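You operate a simulated robot arm through the tools that you are given. There is no shell and no other tool. Be economical: measure what you need, move in short steps, check, and stop when the job is done.

The job below is to be done with a simulated two-armed robot. You get a single attempt, and the scene is never put back.

JOB
On the top of the small bench, fold the grey cloth in half, so that its two long edges meet.

Only the result counts: the job must be done as asked and must still hold three seconds after the hand-in. Knocking over, shifting, dropping, spilling or breaking anything else fails it. Flat cloth is picked up by pressing the open fingertips on it (5 to 10 N) and closing them slowly along it; thin cloth reads only 2 to 8 mm in the jaws.

ROBOT AND FRAMES
Two 7-joint arms with two-finger parallel grippers on one trunk, on a base that drives. Base frame: it is fixed to the floor where the robot stands at the start and does not move with it; the origin is under the middle of the robot, x ahead of it, y to its left, z up. Lengths are in mm, angles in degrees, forces in N, time in s.
The left shoulder is at the start at [70, 163, 1070], the right one opposite. Places, roughly: top of the small bench [700, 800, 800]. Payload 3.43 kg a hand.
The TCP of each hand is the grasp point between the finger pads, 34 mm short of the fingertips. In the tool frame z runs along the fingers and y along their closing line. The gripper opens to 128 mm. The fingers are 24 mm wide and 12 mm thick; the gripper's body (48 by 130 mm) begins 96 mm behind the TCP.
Orientation is that of the tool frame in the base frame, as a unit quaternion [x, y, z, w]. With the fingers straight down and closing along the base's y, the tool's x points along the base's -x, its y along +y and its z along -z.

CONTROLS
- The arms move only by the tool drive_tool. It takes "left_steps", "right_steps" or both (then of equal length, played together; a hand with none holds still); each is a list of rows, each a list of 3 entries, a list of its own where there are three numbers: the shift along the base's x, y, z in m, then the turn, a rotation vector about the base's x, y, z in degrees, then the opening, from 0 (shut) to 1 (fully open). In form: [[[dx, dy, dz], [ax, ay, az], grip], ...]. A call has 1 to 8 rows; each row shifts and turns the commanded pose from where the row before left it. A row lasts 0.2 s, in which the tool goes at most 50 mm and 8.6 degrees; a call with a longer step from one row to the next is refused whole, and so is a gripper value outside its range. A pose out of reach is approached as far as the arm can. The call stops where the force on the tool passes 40 N (or 10 N more than at its start, if that is more) or the arm is blocked; 0.2 s more then pass. Each finger travels about 153 mm/s and halts on what it meets, pressing with about 25 N; the grip force reading is that of the motor and also rises with nothing between the fingers. The clock runs only during rows and for 0.2 s after the last one: add rows that do not move to give the fingers time. It gives the time, the measured TCP pose, the force on the tool (base axes), the opening and the grip force at its end, in the units of the frame above (readings bear some noise), with the torque about the TCP (base axes, N m) and any sound that the robot's microphone picked up.
- Cameras (640 x 400 px; columns grow to the right, rows downward): "scene" is now at [131.2, 14.8, 1286.9]; the picture's right is [0.17, -0.99, 0.00], its down [-0.67, -0.11, -0.73] and it looks along [0.72, 0.12, -0.68] (base axes); focal length 284 px, centre (320, 200). "left" rides on the left gripper at [76, 11, -160] in its tool frame; the picture's right is [-0.15, 0.99, 0.00], its down [-0.88, -0.13, -0.46] and it looks along [-0.45, -0.07, 0.89] (tool axes); focal length 234 px, centre (320, 200). "right" rides on the right gripper at [76, -11, -160] in its tool frame; the picture's right is [0.15, 0.99, 0.00], its down [-0.88, 0.13, -0.46] and it looks along [-0.45, 0.07, 0.89] (tool axes); focal length 234 px, centre (320, 200). There is no depth. A picture from a camera that has moved, and an enlarged one, comes with that camera's place and axes in the base frame and with its lens.
- capture(camera): a new picture of that camera. No time passes.
- lift_body(by): slides the trunk up (or, below 0, down) by that many mm; the arms and the scene camera ride with it, the base frame stays. It gives what a move gives, with no picture.
- drive_base(legs): drives the robot by 1 to 6 legs, each [ahead, left, turn to the left] in mm, mm and degrees, along the robot's own axes; the way and the turn of a leg run together, so that a leg with both is an arc; at most 1500 mm and 180 degrees a leg. The arms and the cameras ride along, it lands a little off, and it stops where it bumps. It gives what a move gives.
- head_to(pan, tilt): turns the head with the scene camera to pan (to the left, within 86 degrees either way) and tilt (down, from -29 to 69), counted from straight ahead of the robot. It gives what a move gives.
- inspect(camera, box): a new picture of the part [left, top, right, bottom] of that camera's present view, enlarged. No time passes.
- hand_in(): hands the job in; it is judged then, once.

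Work in short steps. Places have to be worked out from the pictures, the camera data and where the tool is seen: move nearer, look again, correct. Check each grasp and each placing, and mend what went wrong. You have 120 turns and 100 pictures in all, those below and enlarged ones among them. Open the grippers and draw the arms clear of the work before you hand the job in, unless the task says otherwise.

The tools are called after ">>>" by a JSON object that holds its "name" and its "arguments". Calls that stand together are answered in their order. drive_tool: Moves the arms, as the interface text tells. Its arguments: {"type":"object","properties":{"left_steps":{"type":"array","items":{"type":"array"}},"right_steps":{"type":"array","items":{"type":"array"}}},"required":[]} The other tools are called the same way: lift_body (by) slides the trunk up or down; drive_base (legs) drives the base; head_to (pan, tilt) turns the head that bears the scene camera; capture (camera) takes a picture; inspect (camera, box) takes an enlarged picture of a part of a camera's view; hand_in () hands the job in.

At the start:

```text
clock: 0.0
left_tool_pos: [575.0, 247.5, 1005.6]
left_tcp_rot: [0.0, 1.0, -0.001, 0.0]
left_wrist_force: [0.2, 0.9, 1.0]
left_wrist_torque: [-0.03, 0.0, 0.02]
left_width: 128.0
left_grip_force: 0.1
right_tool_pos: [673.3, -219.9, 961.4]
right_tcp_rot: [0.0, 1.0, 0.0, 0.0]
right_wrist_force: [-0.3, 0.8, -0.3]
right_wrist_torque: [0.02, 0.02, -0.02]
right_width: 128.3
right_grip_force: 0.0
trunk travel left (down, up): [-550.0, 390.0]
robot x, y, heading: [-0.9, -0.8, 0.2]
head pan, tilt: [9.6, 43.2]
```

scene: 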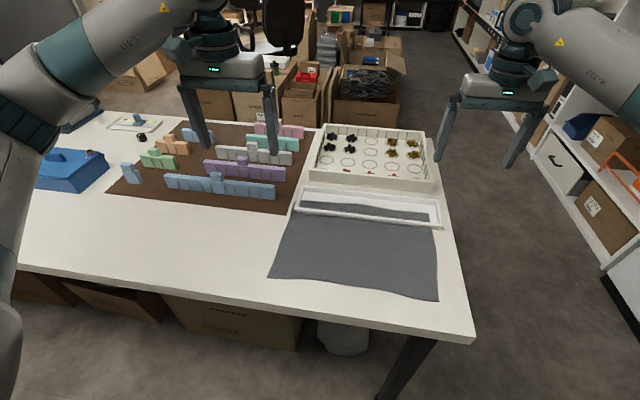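
right: 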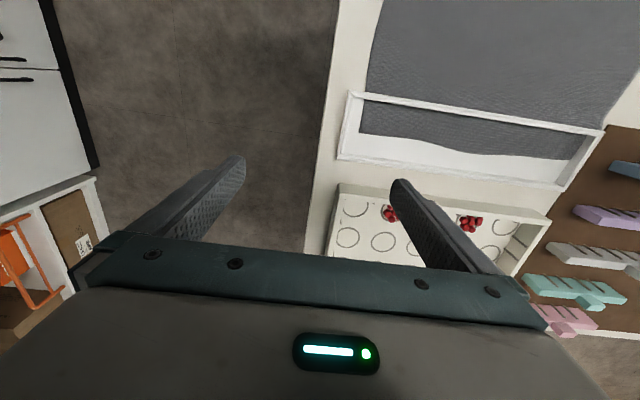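
left: 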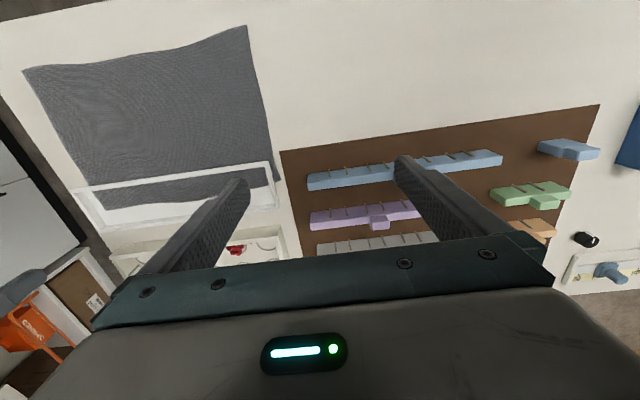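

The table ahead holds a grey sheet with a white frame on it, but the small bench is said to be to the left near [700, 800]. I turn the head left to look there.

>>> {"name": "head_to", "arguments": {"pan": 50, "tilt": 40}}

>>> {"name": "capture", "arguments": {"camera": "scene"}}

```text
clock: 1.1
left_tool_pos: [574.3, 247.5, 1005.3]
left_tcp_rot: [0.001, 1.0, 0.0, 0.001]
left_wrist_force: [-0.8, 0.1, -0.6]
left_wrist_torque: [0.0, 0.0, 0.04]
left_width: 128.1
left_grip_force: 0.0
right_tool_pos: [674.2, -219.2, 960.4]
right_tcp_rot: [-0.001, 1.0, 0.0, 0.0]
right_wrist_force: [-0.1, -0.1, 0.8]
right_wrist_torque: [-0.03, 0.03, -0.02]
right_width: 127.9
right_grip_force: 0.0
trunk travel left (down, up): [-550.0, 390.0]
robot x, y, heading: [-0.7, -1.0, -0.2]
head pan, tilt: [50.0, 40.0]
```

```text
96 pictures are left
camera scene: at [104.3, 66.1, 1291.5], right [0.77, -0.64, 0.0], down [-0.41, -0.49, -0.77], along [0.49, 0.59, -0.64], focal length 284 px, centre (320, 200)
```

scene: 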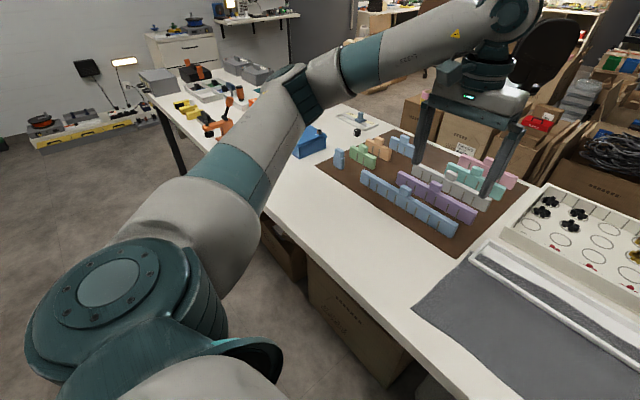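

It is one long bench, so the grey cloth beside the white frame is the one. I look at it closely.

>>> {"name": "head_to", "arguments": {"pan": 0, "tilt": 55}}

>>> {"name": "capture", "arguments": {"camera": "scene"}}

>>> {"name": "inspect", "arguments": {"camera": "left", "box": [0, 0, 300, 280]}}

>>> {"name": "inspect", "arguments": {"camera": "right", "box": [320, 0, 640, 200]}}

```text
clock: 2.2
left_tool_pos: [574.9, 247.2, 1005.2]
left_tcp_rot: [0.001, 1.0, 0.0, 0.0]
left_wrist_force: [-0.5, 0.1, 0.0]
left_wrist_torque: [-0.02, 0.02, -0.02]
left_width: 127.8
left_grip_force: 0.2
right_tool_pos: [673.8, -219.5, 960.8]
right_tcp_rot: [0.0, 1.0, 0.0, 0.0]
right_wrist_force: [-0.2, -0.1, -0.3]
right_wrist_torque: [0.01, -0.02, 0.01]
right_width: 127.8
right_grip_force: 0.0
trunk travel left (down, up): [-550.0, 390.0]
robot x, y, heading: [1.3, 1.5, -0.1]
head pan, tilt: [0.0, 55.0]
```

```text
95 pictures are left
camera scene: at [121.7, 1.1, 1270.9], right [0.0, -1.0, 0.0], down [-0.82, 0.0, -0.57], along [0.57, 0.0, -0.82], focal length 284 px, centre (320, 200)
```

scene: 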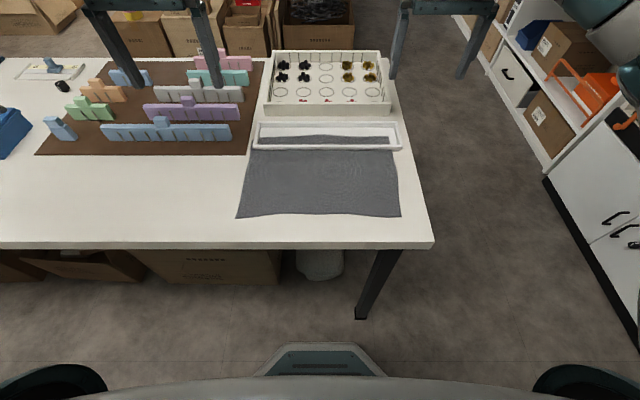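

```text
1.43 times, centred on (150, 140) of left
camera zoom: at [497.3, 258.4, 1164.9], right [0.15, 0.99, 0.0], down [0.88, -0.13, 0.46], along [0.45, -0.07, -0.89], focal length 334 px, centre (563, 286)
```

zoom: 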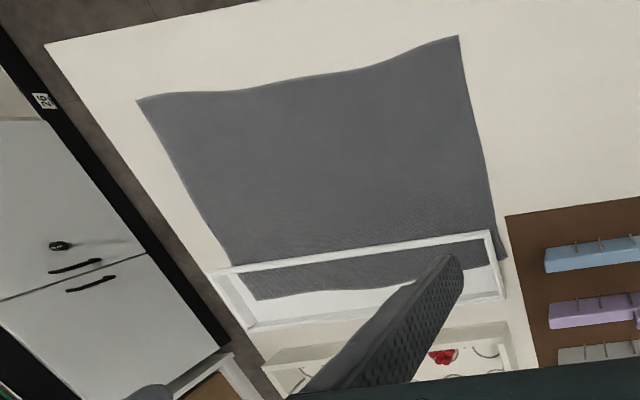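

```text
2.00 times, centred on (480, 100) of right
camera zoom: at [598.3, -230.9, 1120.2], right [-0.15, 0.99, 0.0], down [0.88, 0.13, 0.46], along [0.45, 0.07, -0.89], focal length 468 px, centre (0, 400)
```

zoom: 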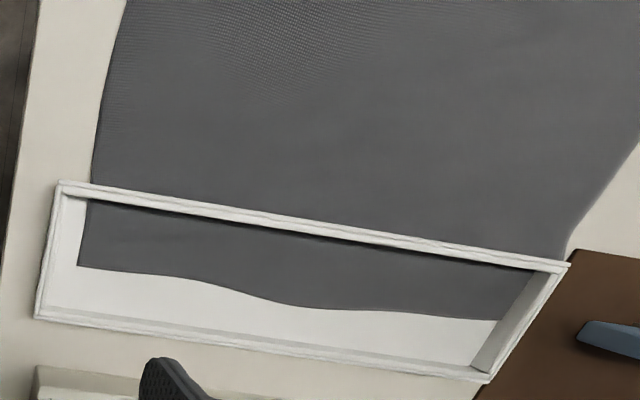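

The cloth seems to be about 316 mm (along y) by 215 mm (along x), its far long edge lying under a white frame. I bring the left hand's camera closer to see whether the frame rests on the cloth.

>>> {"name": "drive_tool", "arguments": {"left_steps": [[[-0.015, -0.04, -0.01], [0, 0, 0], 1], [[-0.015, -0.04, -0.01], [0, 0, 0], 1], [[-0.015, -0.04, -0.015], [0, 0, 0], 1], [[-0.01, -0.04, -0.015], [0, 0, 0], 1], [[-0.01, -0.04, -0.015], [0, 0, 0], 1]]}}

>>> {"name": "capture", "arguments": {"camera": "left"}}

>>> {"name": "inspect", "arguments": {"camera": "scene", "box": [220, 40, 440, 260]}}

```text
clock: 3.5
left_tool_pos: [510.1, 48.8, 939.3]
left_tcp_rot: [0.001, 1.0, 0.0, 0.0]
left_wrist_force: [0.3, -0.8, 0.6]
left_wrist_torque: [0.02, 0.0, 0.0]
left_width: 127.9
left_grip_force: 0.0
right_tool_pos: [673.3, -220.3, 958.7]
right_tcp_rot: [0.0, 1.0, 0.001, 0.0]
right_wrist_force: [-0.4, -0.5, -0.2]
right_wrist_torque: [0.05, 0.02, 0.01]
right_width: 127.9
right_grip_force: 0.0
trunk travel left (down, up): [-550.0, 390.0]
robot x, y, heading: [-0.7, -1.2, -0.0]
head pan, tilt: [0.0, 55.0]
```

```text
92 pictures are left
camera left: at [432.6, 58.4, 1098.8], right [0.15, 0.99, 0.0], down [0.88, -0.13, 0.46], along [0.45, -0.07, -0.89], focal length 234 px, centre (320, 200)
```

left: 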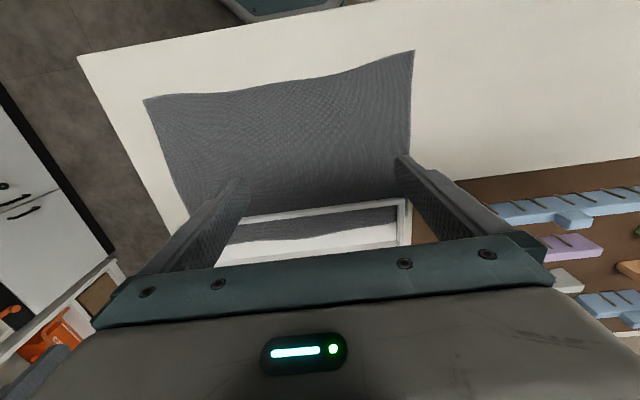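

```text
1.82 times, centred on (330, 150) of scene
camera zoom: at [121.8, -0.2, 1270.8], right [0.0, -1.0, 0.0], down [-0.82, 0.0, -0.57], along [0.57, 0.0, -0.82], focal length 517 px, centre (302, 291)
```

zoom: 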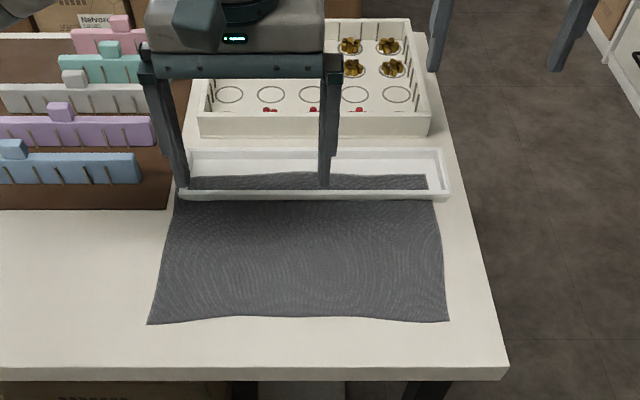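

From here the frame's front bar is thin; I need a low look at whether the cloth passes under it with clearance. I tilt the left hand forward to look horizontally.

>>> {"name": "drive_tool", "arguments": {"left_steps": [[[-0.01, 0, 0], [0, -7.5, 0], 1], [[-0.01, 0, 0], [0, -7.5, 0], 1], [[-0.01, 0, 0], [0, -7.5, 0], 1], [[0, 0, -0.01], [0, -7.5, 0], 1], [[0, 0, -0.01], [0, -7.5, 0], 1], [[0, 0, -0.01], [0, -7.5, 0], 1]]}}

>>> {"name": "capture", "arguments": {"camera": "left"}}

```text
clock: 4.8
left_tool_pos: [482.0, 46.5, 910.5]
left_tcp_rot: [-0.001, 0.924, 0.0, 0.383]
left_wrist_force: [0.4, -0.2, -0.5]
left_wrist_torque: [-0.01, -0.03, 0.0]
left_width: 127.7
left_grip_force: 0.0
right_tool_pos: [673.9, -220.3, 960.3]
right_tcp_rot: [-0.001, 1.0, -0.001, 0.0]
right_wrist_force: [-1.0, -0.8, 0.5]
right_wrist_torque: [0.02, 0.02, 0.0]
right_width: 128.3
right_grip_force: 0.1
trunk travel left (down, up): [-550.0, 390.0]
robot x, y, heading: [1.6, -1.2, 0.1]
head pan, tilt: [0.0, 55.0]
```

```text
90 pictures are left
camera left: at [313.8, 56.5, 969.4], right [0.1, 0.99, 0.1], down [0.3, -0.13, 0.95], along [0.95, -0.07, -0.31], focal length 234 px, centre (320, 200)
```

left: 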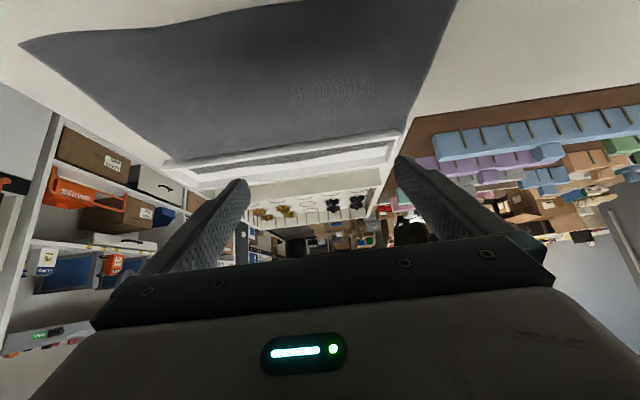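

>>> {"name": "inspect", "arguments": {"camera": "left", "box": [150, 110, 410, 220]}}

```text
2.46 times, centred on (280, 165) of left
camera zoom: at [313.8, 56.5, 969.4], right [0.1, 0.99, 0.1], down [0.3, -0.13, 0.95], along [0.95, -0.07, -0.31], focal length 576 px, centre (418, 286)
```

zoom: 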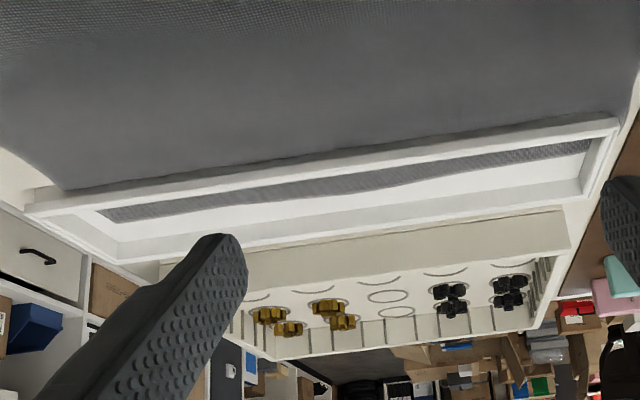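

The image is inverted, and it's unclear whether the cloth drapes over or passes under the bar. I move the camera nearer and lower.

>>> {"name": "drive_tool", "arguments": {"left_steps": [[[0.02, 0, -0.008], [0, 0, 0], 1], [[0.02, 0, -0.008], [0, 0, 0], 1], [[0.02, 0, -0.008], [0, 0, 0], 1], [[0.01, 0, -0.006], [0, 0, 0], 1]]}}

>>> {"name": "inspect", "arguments": {"camera": "left", "box": [120, 60, 420, 230]}}

>>> {"name": "inspect", "arguments": {"camera": "scene", "box": [350, 100, 430, 170]}}

```text
clock: 5.8
left_tool_pos: [549.3, 48.2, 877.9]
left_tcp_rot: [0.0, 0.924, 0.001, 0.383]
left_wrist_force: [0.4, -0.6, 0.1]
left_wrist_torque: [0.01, -0.01, 0.03]
left_width: 128.0
left_grip_force: 0.2
right_tool_pos: [672.6, -219.6, 960.0]
right_tcp_rot: [-0.001, 1.0, 0.0, 0.001]
right_wrist_force: [-0.4, 0.3, -0.8]
right_wrist_torque: [0.04, 0.0, 0.01]
right_width: 128.0
right_grip_force: 0.1
trunk travel left (down, up): [-550.0, 390.0]
robot x, y, heading: [0.5, -1.0, 0.2]
head pan, tilt: [0.0, 55.0]
```

```text
2.13 times, centred on (270, 145) of left
camera zoom: at [380.4, 59.5, 937.4], right [0.1, 0.99, 0.1], down [0.3, -0.13, 0.94], along [0.95, -0.07, -0.31], focal length 500 px, centre (427, 317)
```

zoom: 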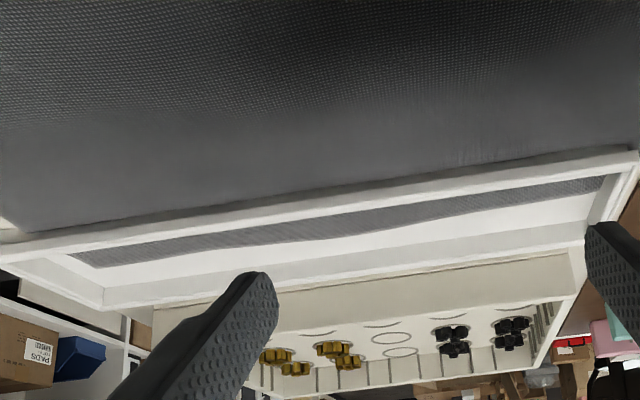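

```text
5.71 times, centred on (390, 135) of scene
camera zoom: at [121.8, 1.1, 1270.8], right [0.0, -1.0, 0.0], down [-0.82, 0.0, -0.57], along [0.57, 0.0, -0.82], focal length 1624 px, centre (-80, 571)
```

zoom: 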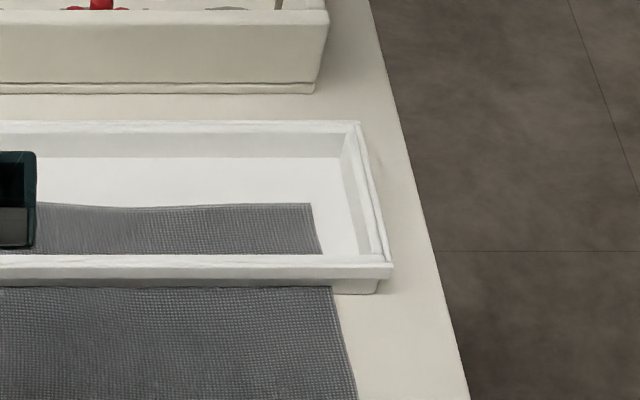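

Now it's clear: a shallow lipped tray, with the cloth's far part draped over its front wall into it. Lifting the far edge out and bringing it to the near edge would free it; I reposition the left hand to inspect the far left corner.

>>> {"name": "drive_tool", "arguments": {"left_steps": [[[0, 0.02, 0.03], [0, 0, 0], 1], [[-0.01, 0.02, 0.03], [0, 7.5, 0], 1], [[-0.01, 0.02, 0.01], [0, 7.5, 0], 1], [[0, 0.02, 0], [0, 7.5, 0], 1], [[0, 0.02, 0], [0, 7.5, 0], 1], [[0, 0.02, 0], [0, 7.5, 0], 1], [[0, 0.01, 0], [0, 7.5, 0], 1]]}}

>>> {"name": "capture", "arguments": {"camera": "left"}}

>>> {"name": "inspect", "arguments": {"camera": "scene", "box": [230, 110, 310, 170]}}

```text
clock: 7.5
left_tool_pos: [528.5, 176.9, 949.0]
left_tcp_rot: [0.001, 1.0, -0.002, 0.0]
left_wrist_force: [-0.5, 0.8, 0.3]
left_wrist_torque: [-0.01, 0.04, 0.01]
left_width: 127.8
left_grip_force: 0.1
right_tool_pos: [674.0, -218.8, 960.3]
right_tcp_rot: [0.0, 1.0, 0.001, 0.0]
right_wrist_force: [-0.2, -0.8, 0.4]
right_wrist_torque: [-0.01, 0.01, -0.03]
right_width: 128.0
right_grip_force: 0.1
trunk travel left (down, up): [-550.0, 390.0]
robot x, y, heading: [-0.8, -1.8, -0.1]
head pan, tilt: [0.0, 55.0]
```

```text
86 pictures are left
camera left: at [451.3, 188.9, 1108.5], right [0.15, 0.99, 0.0], down [0.88, -0.13, 0.45], along [0.45, -0.07, -0.89], focal length 234 px, centre (320, 200)
```

left: 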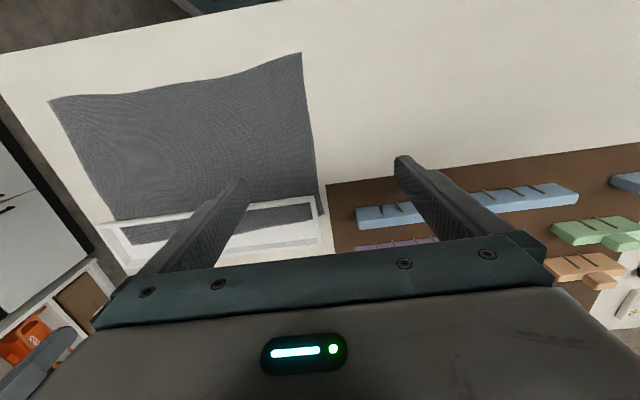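

```text
6.67 times, centred on (270, 140) of scene
camera zoom: at [122.4, 0.8, 1270.8], right [0.0, -1.0, 0.0], down [-0.82, 0.0, -0.57], along [0.57, 0.0, -0.82], focal length 1895 px, centre (653, 600)
```

zoom: 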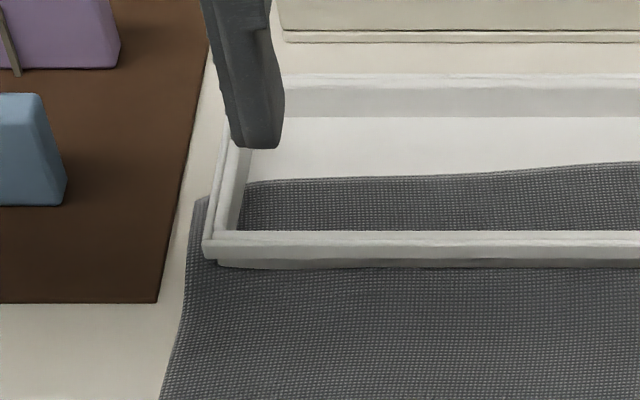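

The view now shows the cloth running at tray-floor level beneath the front wall line. I test on it: bring the right hand above the far-right part inside the tray with fingers narrowed.

>>> {"name": "drive_tool", "arguments": {"right_steps": [[[-0.021, 0.045, 0], [0, 0, 0], 0.5], [[-0.021, 0.044, 0], [0, 0, 0], 0.25], [[0, 0, -0.03], [0, 0, 0], 0.22], [[0, 0, -0.03], [0, 0, 0], 0.22]]}}

>>> {"name": "capture", "arguments": {"camera": "right"}}

>>> {"name": "inspect", "arguments": {"camera": "scene", "box": [320, 80, 440, 170]}}

```text
clock: 8.4
left_tool_pos: [527.4, 178.3, 947.8]
left_tcp_rot: [0.0, 1.0, 0.001, 0.0]
left_wrist_force: [0.0, 0.8, 0.5]
left_wrist_torque: [-0.06, 0.02, 0.05]
left_width: 128.0
left_grip_force: 0.1
right_tool_pos: [630.8, -131.5, 901.5]
right_tcp_rot: [0.0, 1.0, 0.0, 0.0]
right_wrist_force: [0.3, 0.5, 0.1]
right_wrist_torque: [-0.01, 0.03, -0.02]
right_width: 28.4
right_grip_force: 0.0
trunk travel left (down, up): [-550.0, 390.0]
robot x, y, heading: [-0.9, 1.2, -0.1]
head pan, tilt: [0.0, 55.0]
```

```text
84 pictures are left
camera right: at [555.4, -143.0, 1062.6], right [-0.15, 0.99, 0.0], down [0.88, 0.13, 0.46], along [0.45, 0.07, -0.89], focal length 234 px, centre (320, 200)
```

right: 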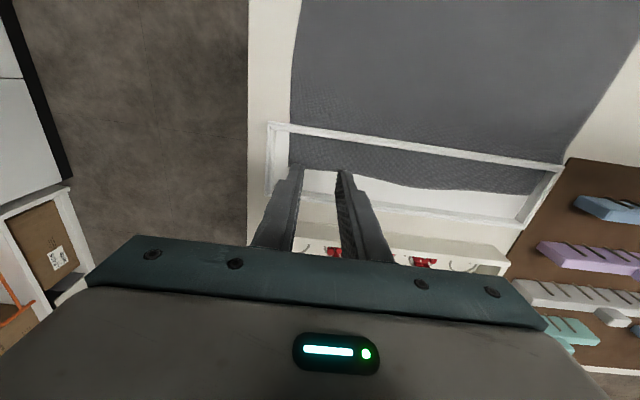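

```text
4.44 times, centred on (380, 125) of scene
camera zoom: at [121.9, 1.4, 1270.9], right [0.0, -1.0, 0.0], down [-0.82, 0.0, -0.57], along [0.57, 0.0, -0.82], focal length 1263 px, centre (53, 533)
```

zoom: 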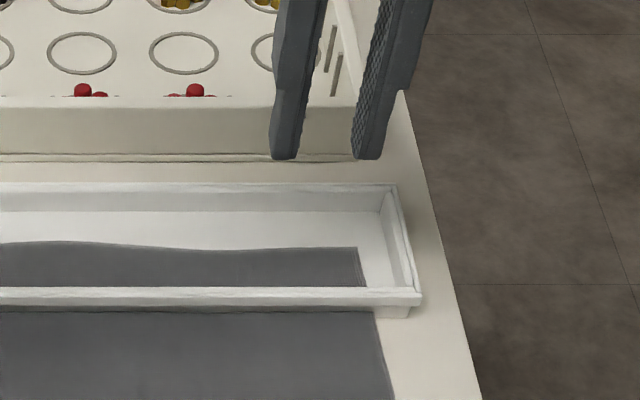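

Fingertips would land near the cloth's far edge. I shift 8 mm nearer, descend to about TCP 850, then press slowly.

>>> {"name": "drive_tool", "arguments": {"right_steps": [[[-0.008, 0, -0.02], [0, 0, 0], 0.22], [[0, 0, -0.02], [0, 0, 0], 0.22], [[0, 0, -0.01], [0, 0, 0], 0.22]]}}

>>> {"name": "inspect", "arguments": {"camera": "scene", "box": [320, 80, 440, 170]}}

```text
clock: 9.2
left_tool_pos: [527.5, 177.5, 948.1]
left_tcp_rot: [0.0, 1.0, -0.001, 0.0]
left_wrist_force: [0.9, -0.1, 0.1]
left_wrist_torque: [-0.03, -0.01, -0.03]
left_width: 127.7
left_grip_force: 0.0
right_tool_pos: [622.0, -131.5, 851.0]
right_tcp_rot: [0.001, 1.0, 0.0, 0.0]
right_wrist_force: [-0.2, -0.9, 1.1]
right_wrist_torque: [0.0, 0.02, -0.01]
right_width: 28.1
right_grip_force: 0.1
trunk travel left (down, up): [-550.0, 390.0]
robot x, y, heading: [-1.7, -3.8, -0.2]
head pan, tilt: [0.0, 55.0]
```

```text
4.44 times, centred on (380, 125) of scene
camera zoom: at [121.7, 0.8, 1270.9], right [0.0, -1.0, 0.0], down [-0.82, 0.0, -0.57], along [0.57, 0.0, -0.82], focal length 1263 px, centre (53, 533)
```

zoom: 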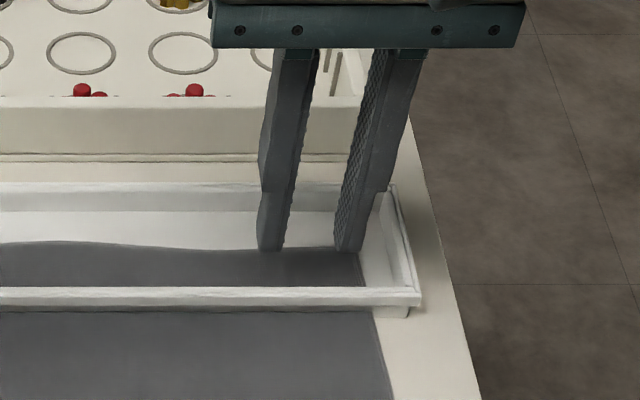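

The tips are just above the corner region. I press down in small increments.

>>> {"name": "drive_tool", "arguments": {"right_steps": [[[0, 0.002, -0.005], [0, 0, 0], 0.22], [[0, 0, -0.004], [0, 0, 0], 0.22], [[0, 0, -0.003], [0, 0, 0], 0.22]]}}

```text
clock: 10.1
left_tool_pos: [527.6, 177.7, 949.2]
left_tcp_rot: [0.0, 1.0, 0.0, 0.0]
left_wrist_force: [-0.4, 0.1, -0.1]
left_wrist_torque: [0.02, -0.03, -0.02]
left_width: 127.6
left_grip_force: 0.1
right_tool_pos: [624.0, -128.4, 839.8]
right_tcp_rot: [0.0, 1.0, 0.0, 0.0]
right_wrist_force: [0.1, 0.2, 0.1]
right_wrist_torque: [0.02, -0.02, -0.01]
right_width: 28.1
right_grip_force: 0.1
trunk travel left (down, up): [-550.0, 390.0]
robot x, y, heading: [2.8, 0.0, 0.0]
head pan, tilt: [0.0, 55.0]
```

No contact yet; I continue in 2 mm rows.

>>> {"name": "drive_tool", "arguments": {"right_steps": [[[0, 0, -0.002], [0, 0, 0], 0.22], [[0, 0, -0.002], [0, 0, 0], 0.22]]}}

>>> {"name": "inspect", "arguments": {"camera": "scene", "box": [320, 80, 440, 170]}}

```text
clock: 10.7
left_tool_pos: [527.1, 178.0, 949.3]
left_tcp_rot: [0.0, 1.0, 0.0, -0.001]
left_wrist_force: [0.0, 0.2, -0.3]
left_wrist_torque: [-0.03, 0.0, -0.02]
left_width: 128.0
left_grip_force: 0.0
right_tool_pos: [624.3, -128.6, 834.9]
right_tcp_rot: [0.001, 1.0, 0.0, 0.0]
right_wrist_force: [-0.1, 0.3, -0.2]
right_wrist_torque: [-0.03, 0.03, -0.02]
right_width: 28.3
right_grip_force: 0.3
trunk travel left (down, up): [-550.0, 390.0]
robot x, y, heading: [2.3, 4.7, -0.0]
head pan, tilt: [0.0, 55.0]
```

```text
4.44 times, centred on (380, 125) of scene
camera zoom: at [121.7, 1.0, 1270.8], right [0.0, -1.0, 0.0], down [-0.82, 0.0, -0.57], along [0.57, 0.0, -0.82], focal length 1263 px, centre (53, 533)
```

zoom: 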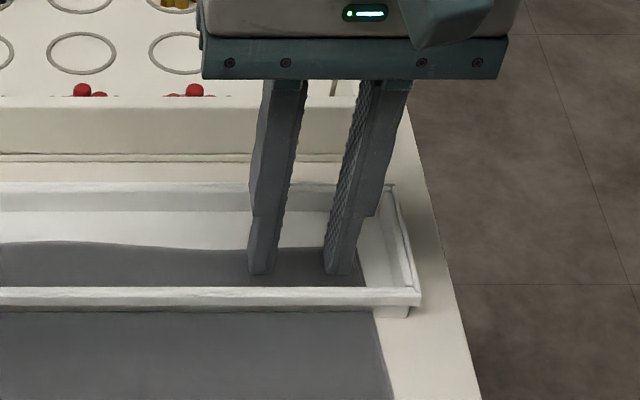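

Still no contact (tips about z 801). I shift 8 mm farther from the front rim and go on down.

>>> {"name": "drive_tool", "arguments": {"right_steps": [[[0.008, 0, 0], [0, 0, 0], 0.22], [[0, 0, -0.002], [0, 0, 0], 0.22], [[0, 0, -0.002], [0, 0, 0], 0.22], [[0, 0, 0], [0, 0, 0], 0.22]]}}

```text
clock: 11.7
left_tool_pos: [527.2, 178.8, 948.4]
left_tcp_rot: [0.001, 1.0, 0.0, 0.0]
left_wrist_force: [-0.3, -0.1, -0.4]
left_wrist_torque: [0.01, -0.01, -0.03]
left_width: 128.2
left_grip_force: 0.2
right_tool_pos: [630.6, -128.7, 829.3]
right_tcp_rot: [0.0, 1.0, 0.0, 0.0]
right_wrist_force: [0.2, 0.0, 1.2]
right_wrist_torque: [0.01, 0.02, 0.01]
right_width: 28.3
right_grip_force: 0.0
trunk travel left (down, up): [-550.0, 390.0]
robot x, y, heading: [-2.4, -1.6, -0.1]
head pan, tilt: [0.0, 55.0]
```

>>> {"name": "drive_tool", "arguments": {"right_steps": [[[0, 0, -0.002], [0, 0, 0], 0.22], [[0, 0, -0.001], [0, 0, 0], 0.22], [[0, 0, 0], [0, 0, 0], 0.22]]}}

>>> {"name": "inspect", "arguments": {"camera": "scene", "box": [320, 80, 440, 170]}}

```text
clock: 12.4
left_tool_pos: [526.9, 176.9, 949.9]
left_tcp_rot: [0.0, 1.0, 0.0, 0.0]
left_wrist_force: [-1.3, 0.2, -0.2]
left_wrist_torque: [-0.01, -0.01, -0.01]
left_width: 128.3
left_grip_force: 0.1
right_tool_pos: [631.7, -129.0, 828.4]
right_tcp_rot: [0.0, 1.0, -0.001, 0.0]
right_wrist_force: [0.9, 0.2, 1.2]
right_wrist_torque: [0.03, 0.03, -0.01]
right_width: 28.3
right_grip_force: 0.0
trunk travel left (down, up): [-550.0, 390.0]
robot x, y, heading: [1.2, 0.2, -0.0]
head pan, tilt: [0.0, 55.0]
```

```text
4.44 times, centred on (380, 125) of scene
camera zoom: at [121.7, 1.0, 1270.8], right [0.0, -1.0, 0.0], down [-0.82, 0.0, -0.57], along [0.57, 0.0, -0.82], focal length 1263 px, centre (53, 533)
```

zoom: 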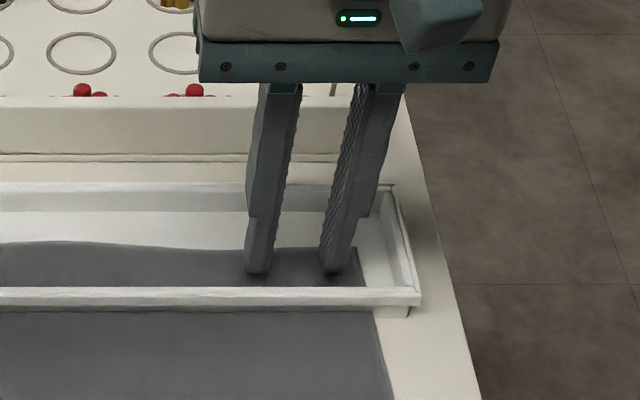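

Contact begins around TCP 828 (surface about z 795). I press a few mm more to reach 5–10 N.

>>> {"name": "drive_tool", "arguments": {"right_steps": [[[0, 0, -0.002], [0, 0, 0], 0.22], [[0, 0, -0.002], [0, 0, 0], 0.22], [[0, 0, 0], [0, 0, 0], 0.22]]}}

```text
clock: 13.2
left_tool_pos: [526.8, 178.0, 948.8]
left_tcp_rot: [0.001, 1.0, 0.0, -0.001]
left_wrist_force: [1.1, 0.1, 0.3]
left_wrist_torque: [-0.01, -0.03, 0.04]
left_width: 128.1
left_grip_force: 0.1
right_tool_pos: [630.7, -129.2, 824.7]
right_tcp_rot: [-0.001, 1.0, -0.001, 0.0]
right_wrist_force: [0.3, -0.6, 0.4]
right_wrist_torque: [0.0, 0.0, -0.02]
right_width: 28.2
right_grip_force: 0.1
trunk travel left (down, up): [-550.0, 390.0]
robot x, y, heading: [0.2, -0.9, -0.0]
head pan, tilt: [0.0, 55.0]
```

That was noise; not in contact yet at tip z 791. I continue.

>>> {"name": "drive_tool", "arguments": {"right_steps": [[[0, 0, -0.0015], [0, 0, 0], 0.22], [[0, 0, -0.0015], [0, 0, 0], 0.22], [[0, 0, 0], [0, 0, 0], 0.22]]}}

>>> {"name": "inspect", "arguments": {"camera": "scene", "box": [320, 80, 440, 170]}}

```text
clock: 14.1
left_tool_pos: [526.6, 178.4, 949.9]
left_tcp_rot: [0.0, 1.0, 0.0, 0.0]
left_wrist_force: [0.6, -0.4, -0.2]
left_wrist_torque: [0.0, 0.02, 0.01]
left_width: 127.9
left_grip_force: 0.0
right_tool_pos: [630.6, -128.8, 821.4]
right_tcp_rot: [0.001, 1.0, 0.0, -0.001]
right_wrist_force: [0.1, 0.8, 2.6]
right_wrist_torque: [0.03, 0.0, -0.01]
right_width: 27.8
right_grip_force: 0.1
trunk travel left (down, up): [-550.0, 390.0]
robot x, y, heading: [1.8, 5.4, -0.1]
head pan, tilt: [0.0, 55.0]
```

```text
4.44 times, centred on (380, 125) of scene
camera zoom: at [121.3, 1.2, 1270.9], right [0.0, -1.0, 0.0], down [-0.82, 0.0, -0.57], along [0.57, 0.0, -0.82], focal length 1263 px, centre (53, 533)
```

zoom: 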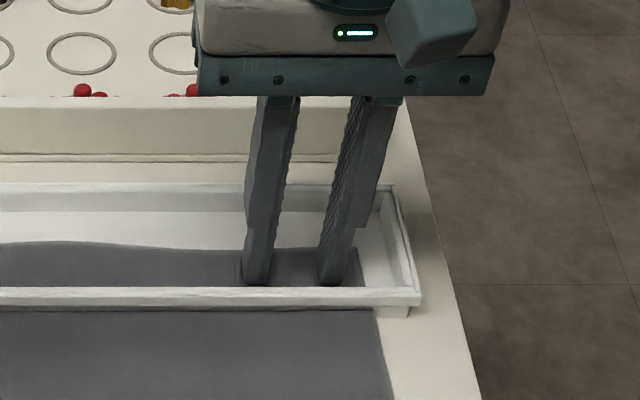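

Now 2.6 N: the surface is at about z 788. I press slightly more.

>>> {"name": "drive_tool", "arguments": {"right_steps": [[[0, 0, -0.0015], [0, 0, 0], 0.22], [[0, 0, 0], [0, 0, 0], 0.22]]}}

```text
clock: 14.7
left_tool_pos: [527.0, 178.4, 949.3]
left_tcp_rot: [0.001, 1.0, 0.0, 0.001]
left_wrist_force: [-0.6, 0.6, -0.1]
left_wrist_torque: [-0.02, 0.0, 0.01]
left_width: 127.9
left_grip_force: 0.1
right_tool_pos: [632.6, -129.1, 820.1]
right_tcp_rot: [0.0, 1.0, 0.0, 0.002]
right_wrist_force: [-1.1, 1.2, 12.1]
right_wrist_torque: [-0.03, -0.03, 0.02]
right_width: 27.9
right_grip_force: 0.2
trunk travel left (down, up): [-550.0, 390.0]
robot x, y, heading: [0.7, 4.6, 0.0]
head pan, tilt: [0.0, 55.0]
```

12 N is a bit high; I back off 0.5 mm and close the fingers slowly.

>>> {"name": "drive_tool", "arguments": {"right_steps": [[[0, 0, 0.0005], [0, 0, 0], 0.2], [[0, 0, 0], [0, 0, 0], 0.16], [[0, 0, 0], [0, 0, 0], 0.12], [[0, 0, 0], [0, 0, 0], 0.08], [[0, 0, 0], [0, 0, 0], 0.04], [[0, 0, 0], [0, 0, 0], 0.0], [[0, 0, 0], [0, 0, 0], 0.0]]}}

>>> {"name": "inspect", "arguments": {"camera": "scene", "box": [320, 80, 440, 170]}}

```text
clock: 16.2
left_tool_pos: [526.3, 177.7, 950.0]
left_tcp_rot: [0.0, 1.0, 0.001, 0.001]
left_wrist_force: [0.3, 0.1, 0.4]
left_wrist_torque: [0.04, 0.0, -0.06]
left_width: 127.9
left_grip_force: 0.1
right_tool_pos: [630.7, -129.3, 820.3]
right_tcp_rot: [0.0, 1.0, 0.0, 0.001]
right_wrist_force: [0.3, -0.8, 16.5]
right_wrist_torque: [-0.03, -0.05, 0.04]
right_width: 0.2
right_grip_force: 24.7
trunk travel left (down, up): [-550.0, 390.0]
robot x, y, heading: [0.1, -0.1, -0.3]
head pan, tilt: [0.0, 55.0]
```

```text
4.44 times, centred on (380, 125) of scene
camera zoom: at [120.1, 1.2, 1271.1], right [0.0, -1.0, 0.0], down [-0.82, 0.0, -0.57], along [0.57, 0.0, -0.82], focal length 1263 px, centre (53, 533)
```

zoom: 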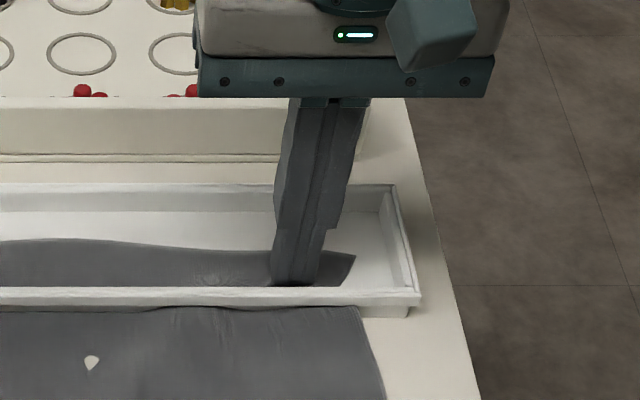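

The cloth shifted a little but width 0.2 means nothing is pinched. I lift slightly, open wider and press again.

>>> {"name": "drive_tool", "arguments": {"right_steps": [[[0, 0, 0.008], [0, 0, 0], 0.0], [[0.004, 0.004, 0], [0, 0, 0], 0.2], [[0, 0, 0], [0, 0, 0], 0.4], [[0, 0, -0.005], [0, 0, 0], 0.4], [[0, 0, -0.002], [0, 0, 0], 0.4], [[0, 0, 0], [0, 0, 0], 0.4]]}}

>>> {"name": "inspect", "arguments": {"camera": "scene", "box": [240, 80, 440, 230]}}

```text
clock: 17.6
left_tool_pos: [527.5, 177.8, 949.1]
left_tcp_rot: [0.0, 1.0, 0.0, 0.0]
left_wrist_force: [0.4, -0.5, 0.3]
left_wrist_torque: [-0.01, -0.01, 0.0]
left_width: 128.0
left_grip_force: 0.1
right_tool_pos: [634.2, -124.7, 822.0]
right_tcp_rot: [0.0, 1.0, 0.0, 0.0]
right_wrist_force: [0.6, 0.1, 3.0]
right_wrist_torque: [-0.05, -0.05, 0.02]
right_width: 51.3
right_grip_force: 0.0
trunk travel left (down, up): [-550.0, 390.0]
robot x, y, heading: [-0.0, 1.2, -0.0]
head pan, tilt: [0.0, 55.0]
```

```text
2.67 times, centred on (340, 155) of scene
camera zoom: at [121.5, 1.1, 1270.9], right [0.0, -1.0, 0.0], down [-0.82, 0.0, -0.57], along [0.57, 0.0, -0.82], focal length 758 px, centre (267, 320)
```

zoom: 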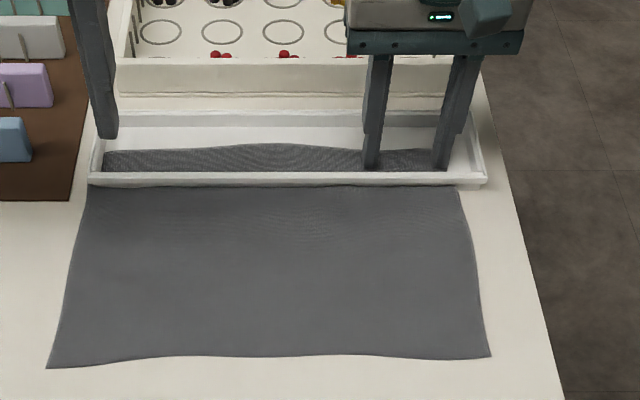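

3 N now; press 0.7 mm more and close slowly.

>>> {"name": "drive_tool", "arguments": {"right_steps": [[[0, 0, -0.0008], [0, 0, 0], 0.4], [[0, 0, 0], [0, 0, 0], 0.34], [[0, 0, 0], [0, 0, 0], 0.28], [[0, 0, 0], [0, 0, 0], 0.22], [[0, 0, 0], [0, 0, 0], 0.16], [[0, 0, 0], [0, 0, 0], 0.12]]}}

>>> {"name": "inspect", "arguments": {"camera": "scene", "box": [320, 100, 420, 170]}}

```text
clock: 19.1
left_tool_pos: [526.8, 178.5, 949.8]
left_tcp_rot: [-0.001, 1.0, 0.0, 0.001]
left_wrist_force: [0.2, -0.4, -0.2]
left_wrist_torque: [-0.01, 0.0, 0.01]
left_width: 128.2
left_grip_force: 0.0
right_tool_pos: [633.0, -125.7, 819.6]
right_tcp_rot: [0.0, 1.0, -0.001, 0.0]
right_wrist_force: [0.9, 2.5, 13.4]
right_wrist_torque: [0.09, -0.04, -0.02]
right_width: 15.2
right_grip_force: 0.1
trunk travel left (down, up): [-550.0, 390.0]
robot x, y, heading: [-0.0, -0.4, -0.0]
head pan, tilt: [0.0, 55.0]
```

```text
5.71 times, centred on (370, 135) of scene
camera zoom: at [120.3, 1.6, 1271.1], right [0.0, -1.0, 0.0], down [-0.82, 0.0, -0.57], along [0.57, 0.0, -0.82], focal length 1624 px, centre (34, 571)
```

zoom: 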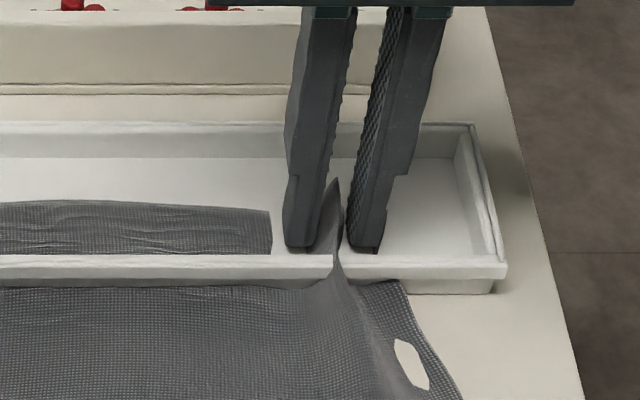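

A fold of cloth stands up between the fingers. I finish closing.

>>> {"name": "drive_tool", "arguments": {"right_steps": [[[0, 0, 0.0003], [0, 0, 0], 0.08], [[0, 0, 0], [0, 0, 0], 0.04], [[0, 0, 0], [0, 0, 0], 0.0], [[0, 0, 0], [0, 0, 0], 0.0]]}}

>>> {"name": "inspect", "arguments": {"camera": "scene", "box": [320, 100, 420, 170]}}

```text
clock: 20.1
left_tool_pos: [526.5, 179.1, 949.9]
left_tcp_rot: [0.0, 1.0, -0.001, 0.001]
left_wrist_force: [0.3, -0.4, -0.1]
left_wrist_torque: [-0.02, -0.03, -0.01]
left_width: 127.9
left_grip_force: 0.0
right_tool_pos: [633.3, -122.8, 820.3]
right_tcp_rot: [-0.001, 1.0, 0.0, 0.001]
right_wrist_force: [-0.8, 11.0, 9.4]
right_wrist_torque: [0.4, 0.01, 0.01]
right_width: 2.7
right_grip_force: 25.3
trunk travel left (down, up): [-550.0, 390.0]
robot x, y, heading: [4.6, -0.6, 0.2]
head pan, tilt: [0.0, 55.0]
```

```text
5.71 times, centred on (370, 135) of scene
camera zoom: at [120.5, 2.6, 1271.0], right [0.0, -1.0, 0.0], down [-0.82, 0.0, -0.57], along [0.57, 0.0, -0.82], focal length 1624 px, centre (34, 571)
```

zoom: 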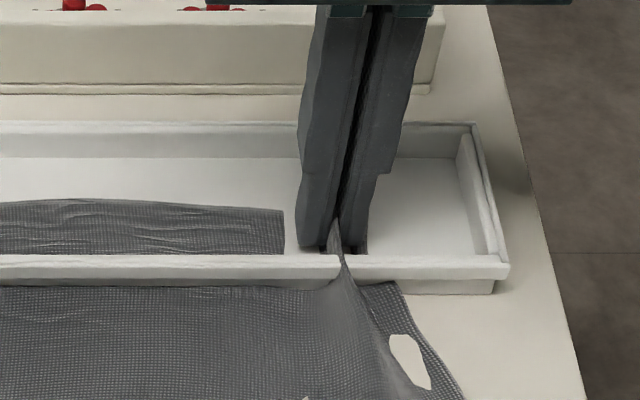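

Grasped (2.7 mm). I lift a small amount slowly and watch the force and the tray.

>>> {"name": "drive_tool", "arguments": {"right_steps": [[[0, 0, 0.005], [0, 0, 0], 0.0], [[-0.005, 0, 0.008], [0, 0, 0], 0.0], [[-0.005, 0, 0.01], [0, 0, 0], 0.0]]}}

>>> {"name": "inspect", "arguments": {"camera": "scene", "box": [240, 80, 440, 230]}}

```text
clock: 20.9
left_tool_pos: [530.4, 178.5, 947.3]
left_tcp_rot: [0.0, 1.0, -0.001, -0.001]
left_wrist_force: [-0.1, -0.5, 0.1]
left_wrist_torque: [0.01, 0.01, -0.03]
left_width: 128.0
left_grip_force: 0.2
right_tool_pos: [625.8, -123.9, 840.5]
right_tcp_rot: [0.0, 1.0, 0.0, 0.0]
right_wrist_force: [9.2, 14.7, -11.2]
right_wrist_torque: [0.54, -0.45, -0.01]
right_width: 2.4
right_grip_force: 25.0
trunk travel left (down, up): [-550.0, 390.0]
robot x, y, heading: [0.5, 1.1, 0.2]
head pan, tilt: [0.0, 55.0]
```

```text
2.67 times, centred on (340, 155) of scene
camera zoom: at [124.4, 2.7, 1270.3], right [0.0, -1.0, 0.0], down [-0.82, 0.0, -0.57], along [0.57, 0.0, -0.82], focal length 758 px, centre (267, 320)
```

zoom: 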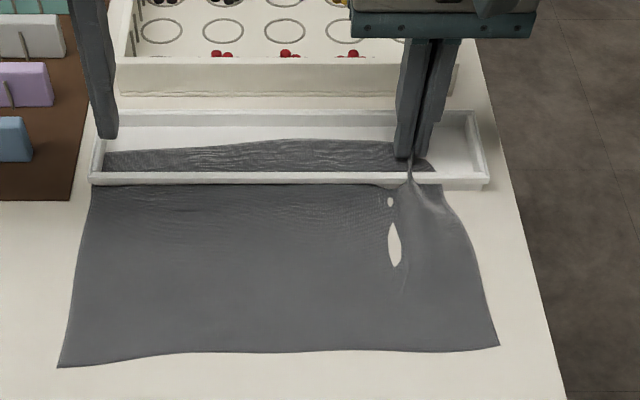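

Tray hasn't moved but there's tension (~20 N), as the cloth inside catches on the front wall. I lift straighter up to clear the rim before pulling back.

>>> {"name": "drive_tool", "arguments": {"right_steps": [[[0.004, 0.004, 0.006], [0, 0, 0], 0.0], [[0.002, 0.004, 0.008], [0, 0, 0], 0.0], [[0, 0.004, 0.008], [0, 0, 0], 0.0]]}}

>>> {"name": "inspect", "arguments": {"camera": "scene", "box": [240, 80, 440, 230]}}

```text
clock: 21.6
left_tool_pos: [527.7, 175.4, 947.7]
left_tcp_rot: [0.001, 1.0, 0.001, 0.0]
left_wrist_force: [-0.7, -0.2, -0.9]
left_wrist_torque: [-0.01, 0.01, 0.0]
left_width: 127.8
left_grip_force: 0.0
right_tool_pos: [630.0, -116.8, 862.7]
right_tcp_rot: [0.001, 1.0, -0.002, -0.003]
right_wrist_force: [-9.1, -2.9, -19.8]
right_wrist_torque: [-0.14, 0.25, 0.02]
right_width: 2.4
right_grip_force: 24.8
trunk travel left (down, up): [-550.0, 390.0]
robot x, y, heading: [-0.9, -2.7, -0.2]
head pan, tilt: [0.0, 55.0]
```

```text
2.67 times, centred on (340, 155) of scene
camera zoom: at [122.3, -0.1, 1270.5], right [0.0, -1.0, 0.0], down [-0.82, 0.0, -0.57], along [0.57, 0.0, -0.82], focal length 758 px, centre (267, 320)
```

zoom: 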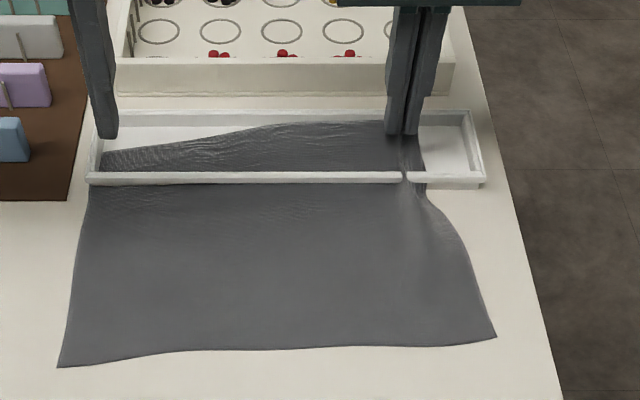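

The cloth rises inside the tray and the tray stays put. I lift a bit further, carefully.

>>> {"name": "drive_tool", "arguments": {"right_steps": [[[0, 0, 0.007], [0, 0, 0], 0.0], [[0, 0, 0.007], [0, 0, 0], 0.0], [[0, 0, 0.007], [0, 0, 0], 0.0], [[0, 0, 0], [0, 0, 0], 0.0]]}}

>>> {"name": "inspect", "arguments": {"camera": "scene", "box": [240, 80, 440, 230]}}

>>> {"name": "inspect", "arguments": {"camera": "right", "box": [200, 0, 640, 280]}}

```text
clock: 22.6
left_tool_pos: [528.0, 178.6, 949.5]
left_tcp_rot: [0.0, 1.0, 0.0, -0.001]
left_wrist_force: [-0.1, 0.1, 0.5]
left_wrist_torque: [-0.01, 0.02, 0.0]
left_width: 128.0
left_grip_force: 0.1
right_tool_pos: [631.7, -109.1, 887.4]
right_tcp_rot: [-0.001, 1.0, 0.0, 0.0]
right_wrist_force: [-4.8, 7.7, -9.5]
right_wrist_torque: [0.3, 0.22, 0.06]
right_width: 2.5
right_grip_force: 25.0
trunk travel left (down, up): [-550.0, 390.0]
robot x, y, heading: [3.5, 4.7, 0.3]
head pan, tilt: [0.0, 55.0]
```

```text
2.67 times, centred on (340, 155) of scene
camera zoom: at [122.3, 1.9, 1270.8], right [0.0, -1.0, 0.0], down [-0.82, 0.0, -0.57], along [0.57, 0.0, -0.82], focal length 758 px, centre (267, 320)
```

zoom: 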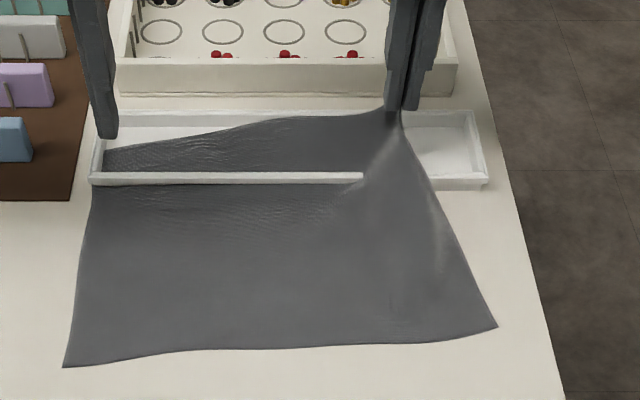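

```text
1.43 times, centred on (420, 140) of right
camera zoom: at [557.2, -121.7, 1046.0], right [-0.15, 0.99, 0.0], down [0.88, 0.13, 0.46], along [0.45, 0.07, -0.89], focal length 334 px, centre (177, 286)
```

zoom: 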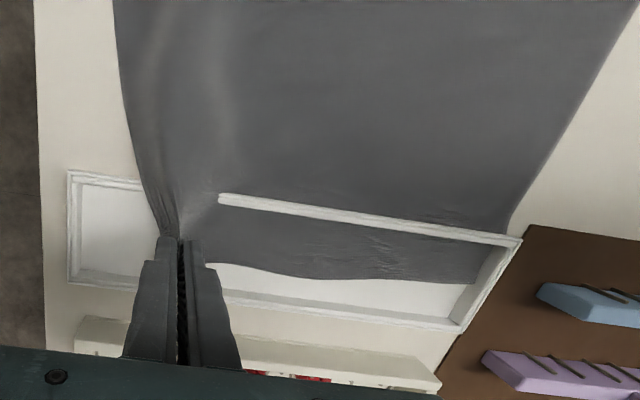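

The cloth now comes over the rim freely and the tray hasn't moved. I bring the left hand above the left far part inside the tray, same depth, to grasp it too.

>>> {"name": "drive_tool", "arguments": {"left_steps": [[[0.036, -0.024, 0], [0, 0, 0], 0.6], [[0.035, -0.023, 0], [0, 0, 0], 0.4], [[0.035, -0.023, 0], [0, 0, 0], 0.4], [[0, 0, -0.04], [0, 0, 0], 0.4], [[0, 0, -0.04], [0, 0, 0], 0.4], [[0, 0, -0.02], [0, 0, 0], 0.4]]}}

>>> {"name": "inspect", "arguments": {"camera": "scene", "box": [240, 80, 440, 230]}}

```text
clock: 24.1
left_tool_pos: [635.3, 109.4, 847.8]
left_tcp_rot: [0.0, 1.0, -0.001, 0.0]
left_wrist_force: [0.2, 0.1, 0.2]
left_wrist_torque: [0.0, 0.01, -0.02]
left_width: 51.2
left_grip_force: 0.0
right_tool_pos: [632.7, -110.7, 886.9]
right_tcp_rot: [0.0, 1.0, 0.001, 0.0]
right_wrist_force: [-3.9, 7.7, -9.2]
right_wrist_torque: [0.26, 0.17, 0.06]
right_width: 2.5
right_grip_force: 24.9
trunk travel left (down, up): [-550.0, 390.0]
robot x, y, heading: [-0.2, 0.2, -0.3]
head pan, tilt: [0.0, 55.0]
```

```text
2.67 times, centred on (340, 155) of scene
camera zoom: at [122.1, 2.1, 1270.8], right [0.0, -1.0, 0.0], down [-0.82, 0.0, -0.57], along [0.57, 0.0, -0.82], focal length 758 px, centre (267, 320)
```

zoom: 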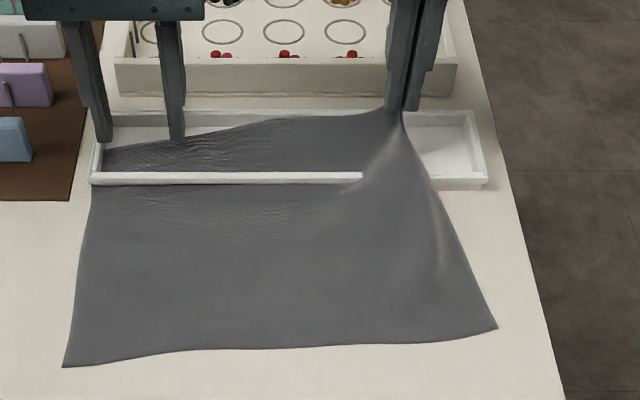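

Left finger is close to the end wall, so I shift 6 mm inwards and descend to near contact.

>>> {"name": "drive_tool", "arguments": {"left_steps": [[[0, -0.007, -0.008], [0, 0, 0], 0.4], [[0, 0, -0.008], [0, 0, 0], 0.4], [[0, 0, -0.006], [0, 0, 0], 0.4], [[0, 0, -0.002], [0, 0, 0], 0.4], [[0, 0, 0], [0, 0, 0], 0.4]]}}

>>> {"name": "inspect", "arguments": {"camera": "scene", "box": [240, 100, 340, 170]}}

```text
clock: 25.2
left_tool_pos: [636.0, 101.7, 826.3]
left_tcp_rot: [0.0, 1.0, 0.0, 0.0]
left_wrist_force: [-0.2, -0.6, 1.4]
left_wrist_torque: [-0.05, 0.01, 0.01]
left_width: 51.5
left_grip_force: 0.3
right_tool_pos: [632.9, -111.6, 885.4]
right_tcp_rot: [0.0, 1.0, 0.0, -0.001]
right_wrist_force: [-4.8, 9.1, -9.4]
right_wrist_torque: [0.29, 0.23, 0.09]
right_width: 2.5
right_grip_force: 25.1
trunk travel left (down, up): [-550.0, 390.0]
robot x, y, heading: [-1.2, 1.9, -0.1]
head pan, tilt: [0.0, 55.0]
```

```text
5.71 times, centred on (290, 135) of scene
camera zoom: at [122.1, 1.8, 1270.8], right [0.0, -1.0, 0.0], down [-0.82, 0.0, -0.57], along [0.57, 0.0, -0.82], focal length 1624 px, centre (491, 571)
```

zoom: 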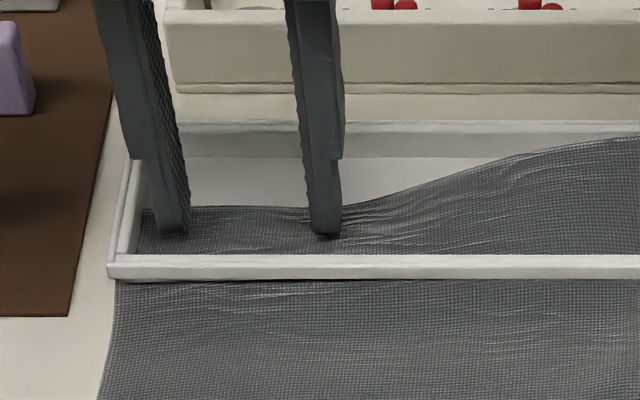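

Well placed. I press further toward 5–10 N.

>>> {"name": "drive_tool", "arguments": {"left_steps": [[[0, 0, -0.003], [0, 0, 0], 0.4], [[0, 0, -0.002], [0, 0, 0], 0.4], [[0, 0, 0], [0, 0, 0], 0.4]]}}

```text
clock: 26.1
left_tool_pos: [635.4, 101.8, 821.6]
left_tcp_rot: [0.0, 1.0, -0.002, 0.0]
left_wrist_force: [0.9, -1.8, 5.2]
left_wrist_torque: [-0.14, -0.03, 0.01]
left_width: 51.5
left_grip_force: 0.4
right_tool_pos: [632.5, -111.1, 886.2]
right_tcp_rot: [0.0, 1.0, -0.001, 0.0]
right_wrist_force: [-4.2, 10.7, -10.4]
right_wrist_torque: [0.35, 0.25, 0.09]
right_width: 2.5
right_grip_force: 25.3
trunk travel left (down, up): [-550.0, 390.0]
robot x, y, heading: [-0.0, 0.9, -0.1]
head pan, tilt: [0.0, 55.0]
```

5 N. I close slowly while adding 0.8 mm of press and giving a little slack with the right hand.

>>> {"name": "drive_tool", "arguments": {"left_steps": [[[0, 0, -0.0008], [0, 0, 0], 0.36], [[0, 0, 0], [0, 0, 0], 0.3], [[0, 0, 0], [0, 0, 0], 0.24], [[0, 0, 0], [0, 0, 0], 0.18], [[0, 0, 0], [0, 0, 0], 0.12], [[0, 0, 0], [0, 0, 0], 0.06], [[0, 0, 0], [0, 0, 0], 0.0], [[0, 0, 0], [0, 0, 0], 0.0]], "right_steps": [[[0, 0.004, 0], [0, 0, 0], 0], [[0, 0.004, 0], [0, 0, 0], 0], [[0, 0.004, 0], [0, 0, 0], 0], [[0, 0.003, 0], [0, 0, 0], 0], [[0, 0, 0], [0, 0, 0], 0], [[0, 0, 0], [0, 0, 0], 0], [[0, 0, 0], [0, 0, 0], 0], [[0, 0, 0], [0, 0, 0], 0]]}}

>>> {"name": "inspect", "arguments": {"camera": "scene", "box": [240, 80, 440, 230]}}

```text
clock: 27.9
left_tool_pos: [634.5, 100.8, 820.6]
left_tcp_rot: [0.001, 1.0, -0.001, 0.001]
left_wrist_force: [-0.6, -0.9, 7.6]
left_wrist_torque: [-0.01, -0.01, 0.02]
left_width: 0.0
left_grip_force: 24.6
right_tool_pos: [631.5, -96.9, 886.8]
right_tcp_rot: [0.001, 1.0, 0.0, 0.0]
right_wrist_force: [-1.4, 0.6, -1.9]
right_wrist_torque: [0.02, 0.03, 0.03]
right_width: 2.7
right_grip_force: 24.8
trunk travel left (down, up): [-550.0, 390.0]
robot x, y, heading: [1.2, 3.6, 0.1]
head pan, tilt: [0.0, 55.0]
```

```text
2.67 times, centred on (340, 155) of scene
camera zoom: at [121.0, 0.9, 1270.9], right [0.0, -1.0, 0.0], down [-0.82, 0.0, -0.57], along [0.57, 0.0, -0.82], focal length 758 px, centre (267, 320)
```

zoom: 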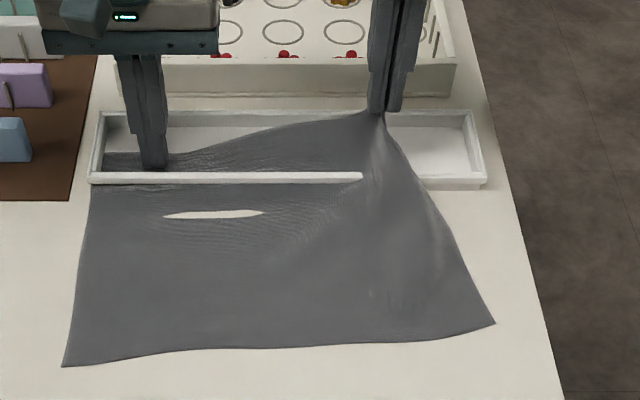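

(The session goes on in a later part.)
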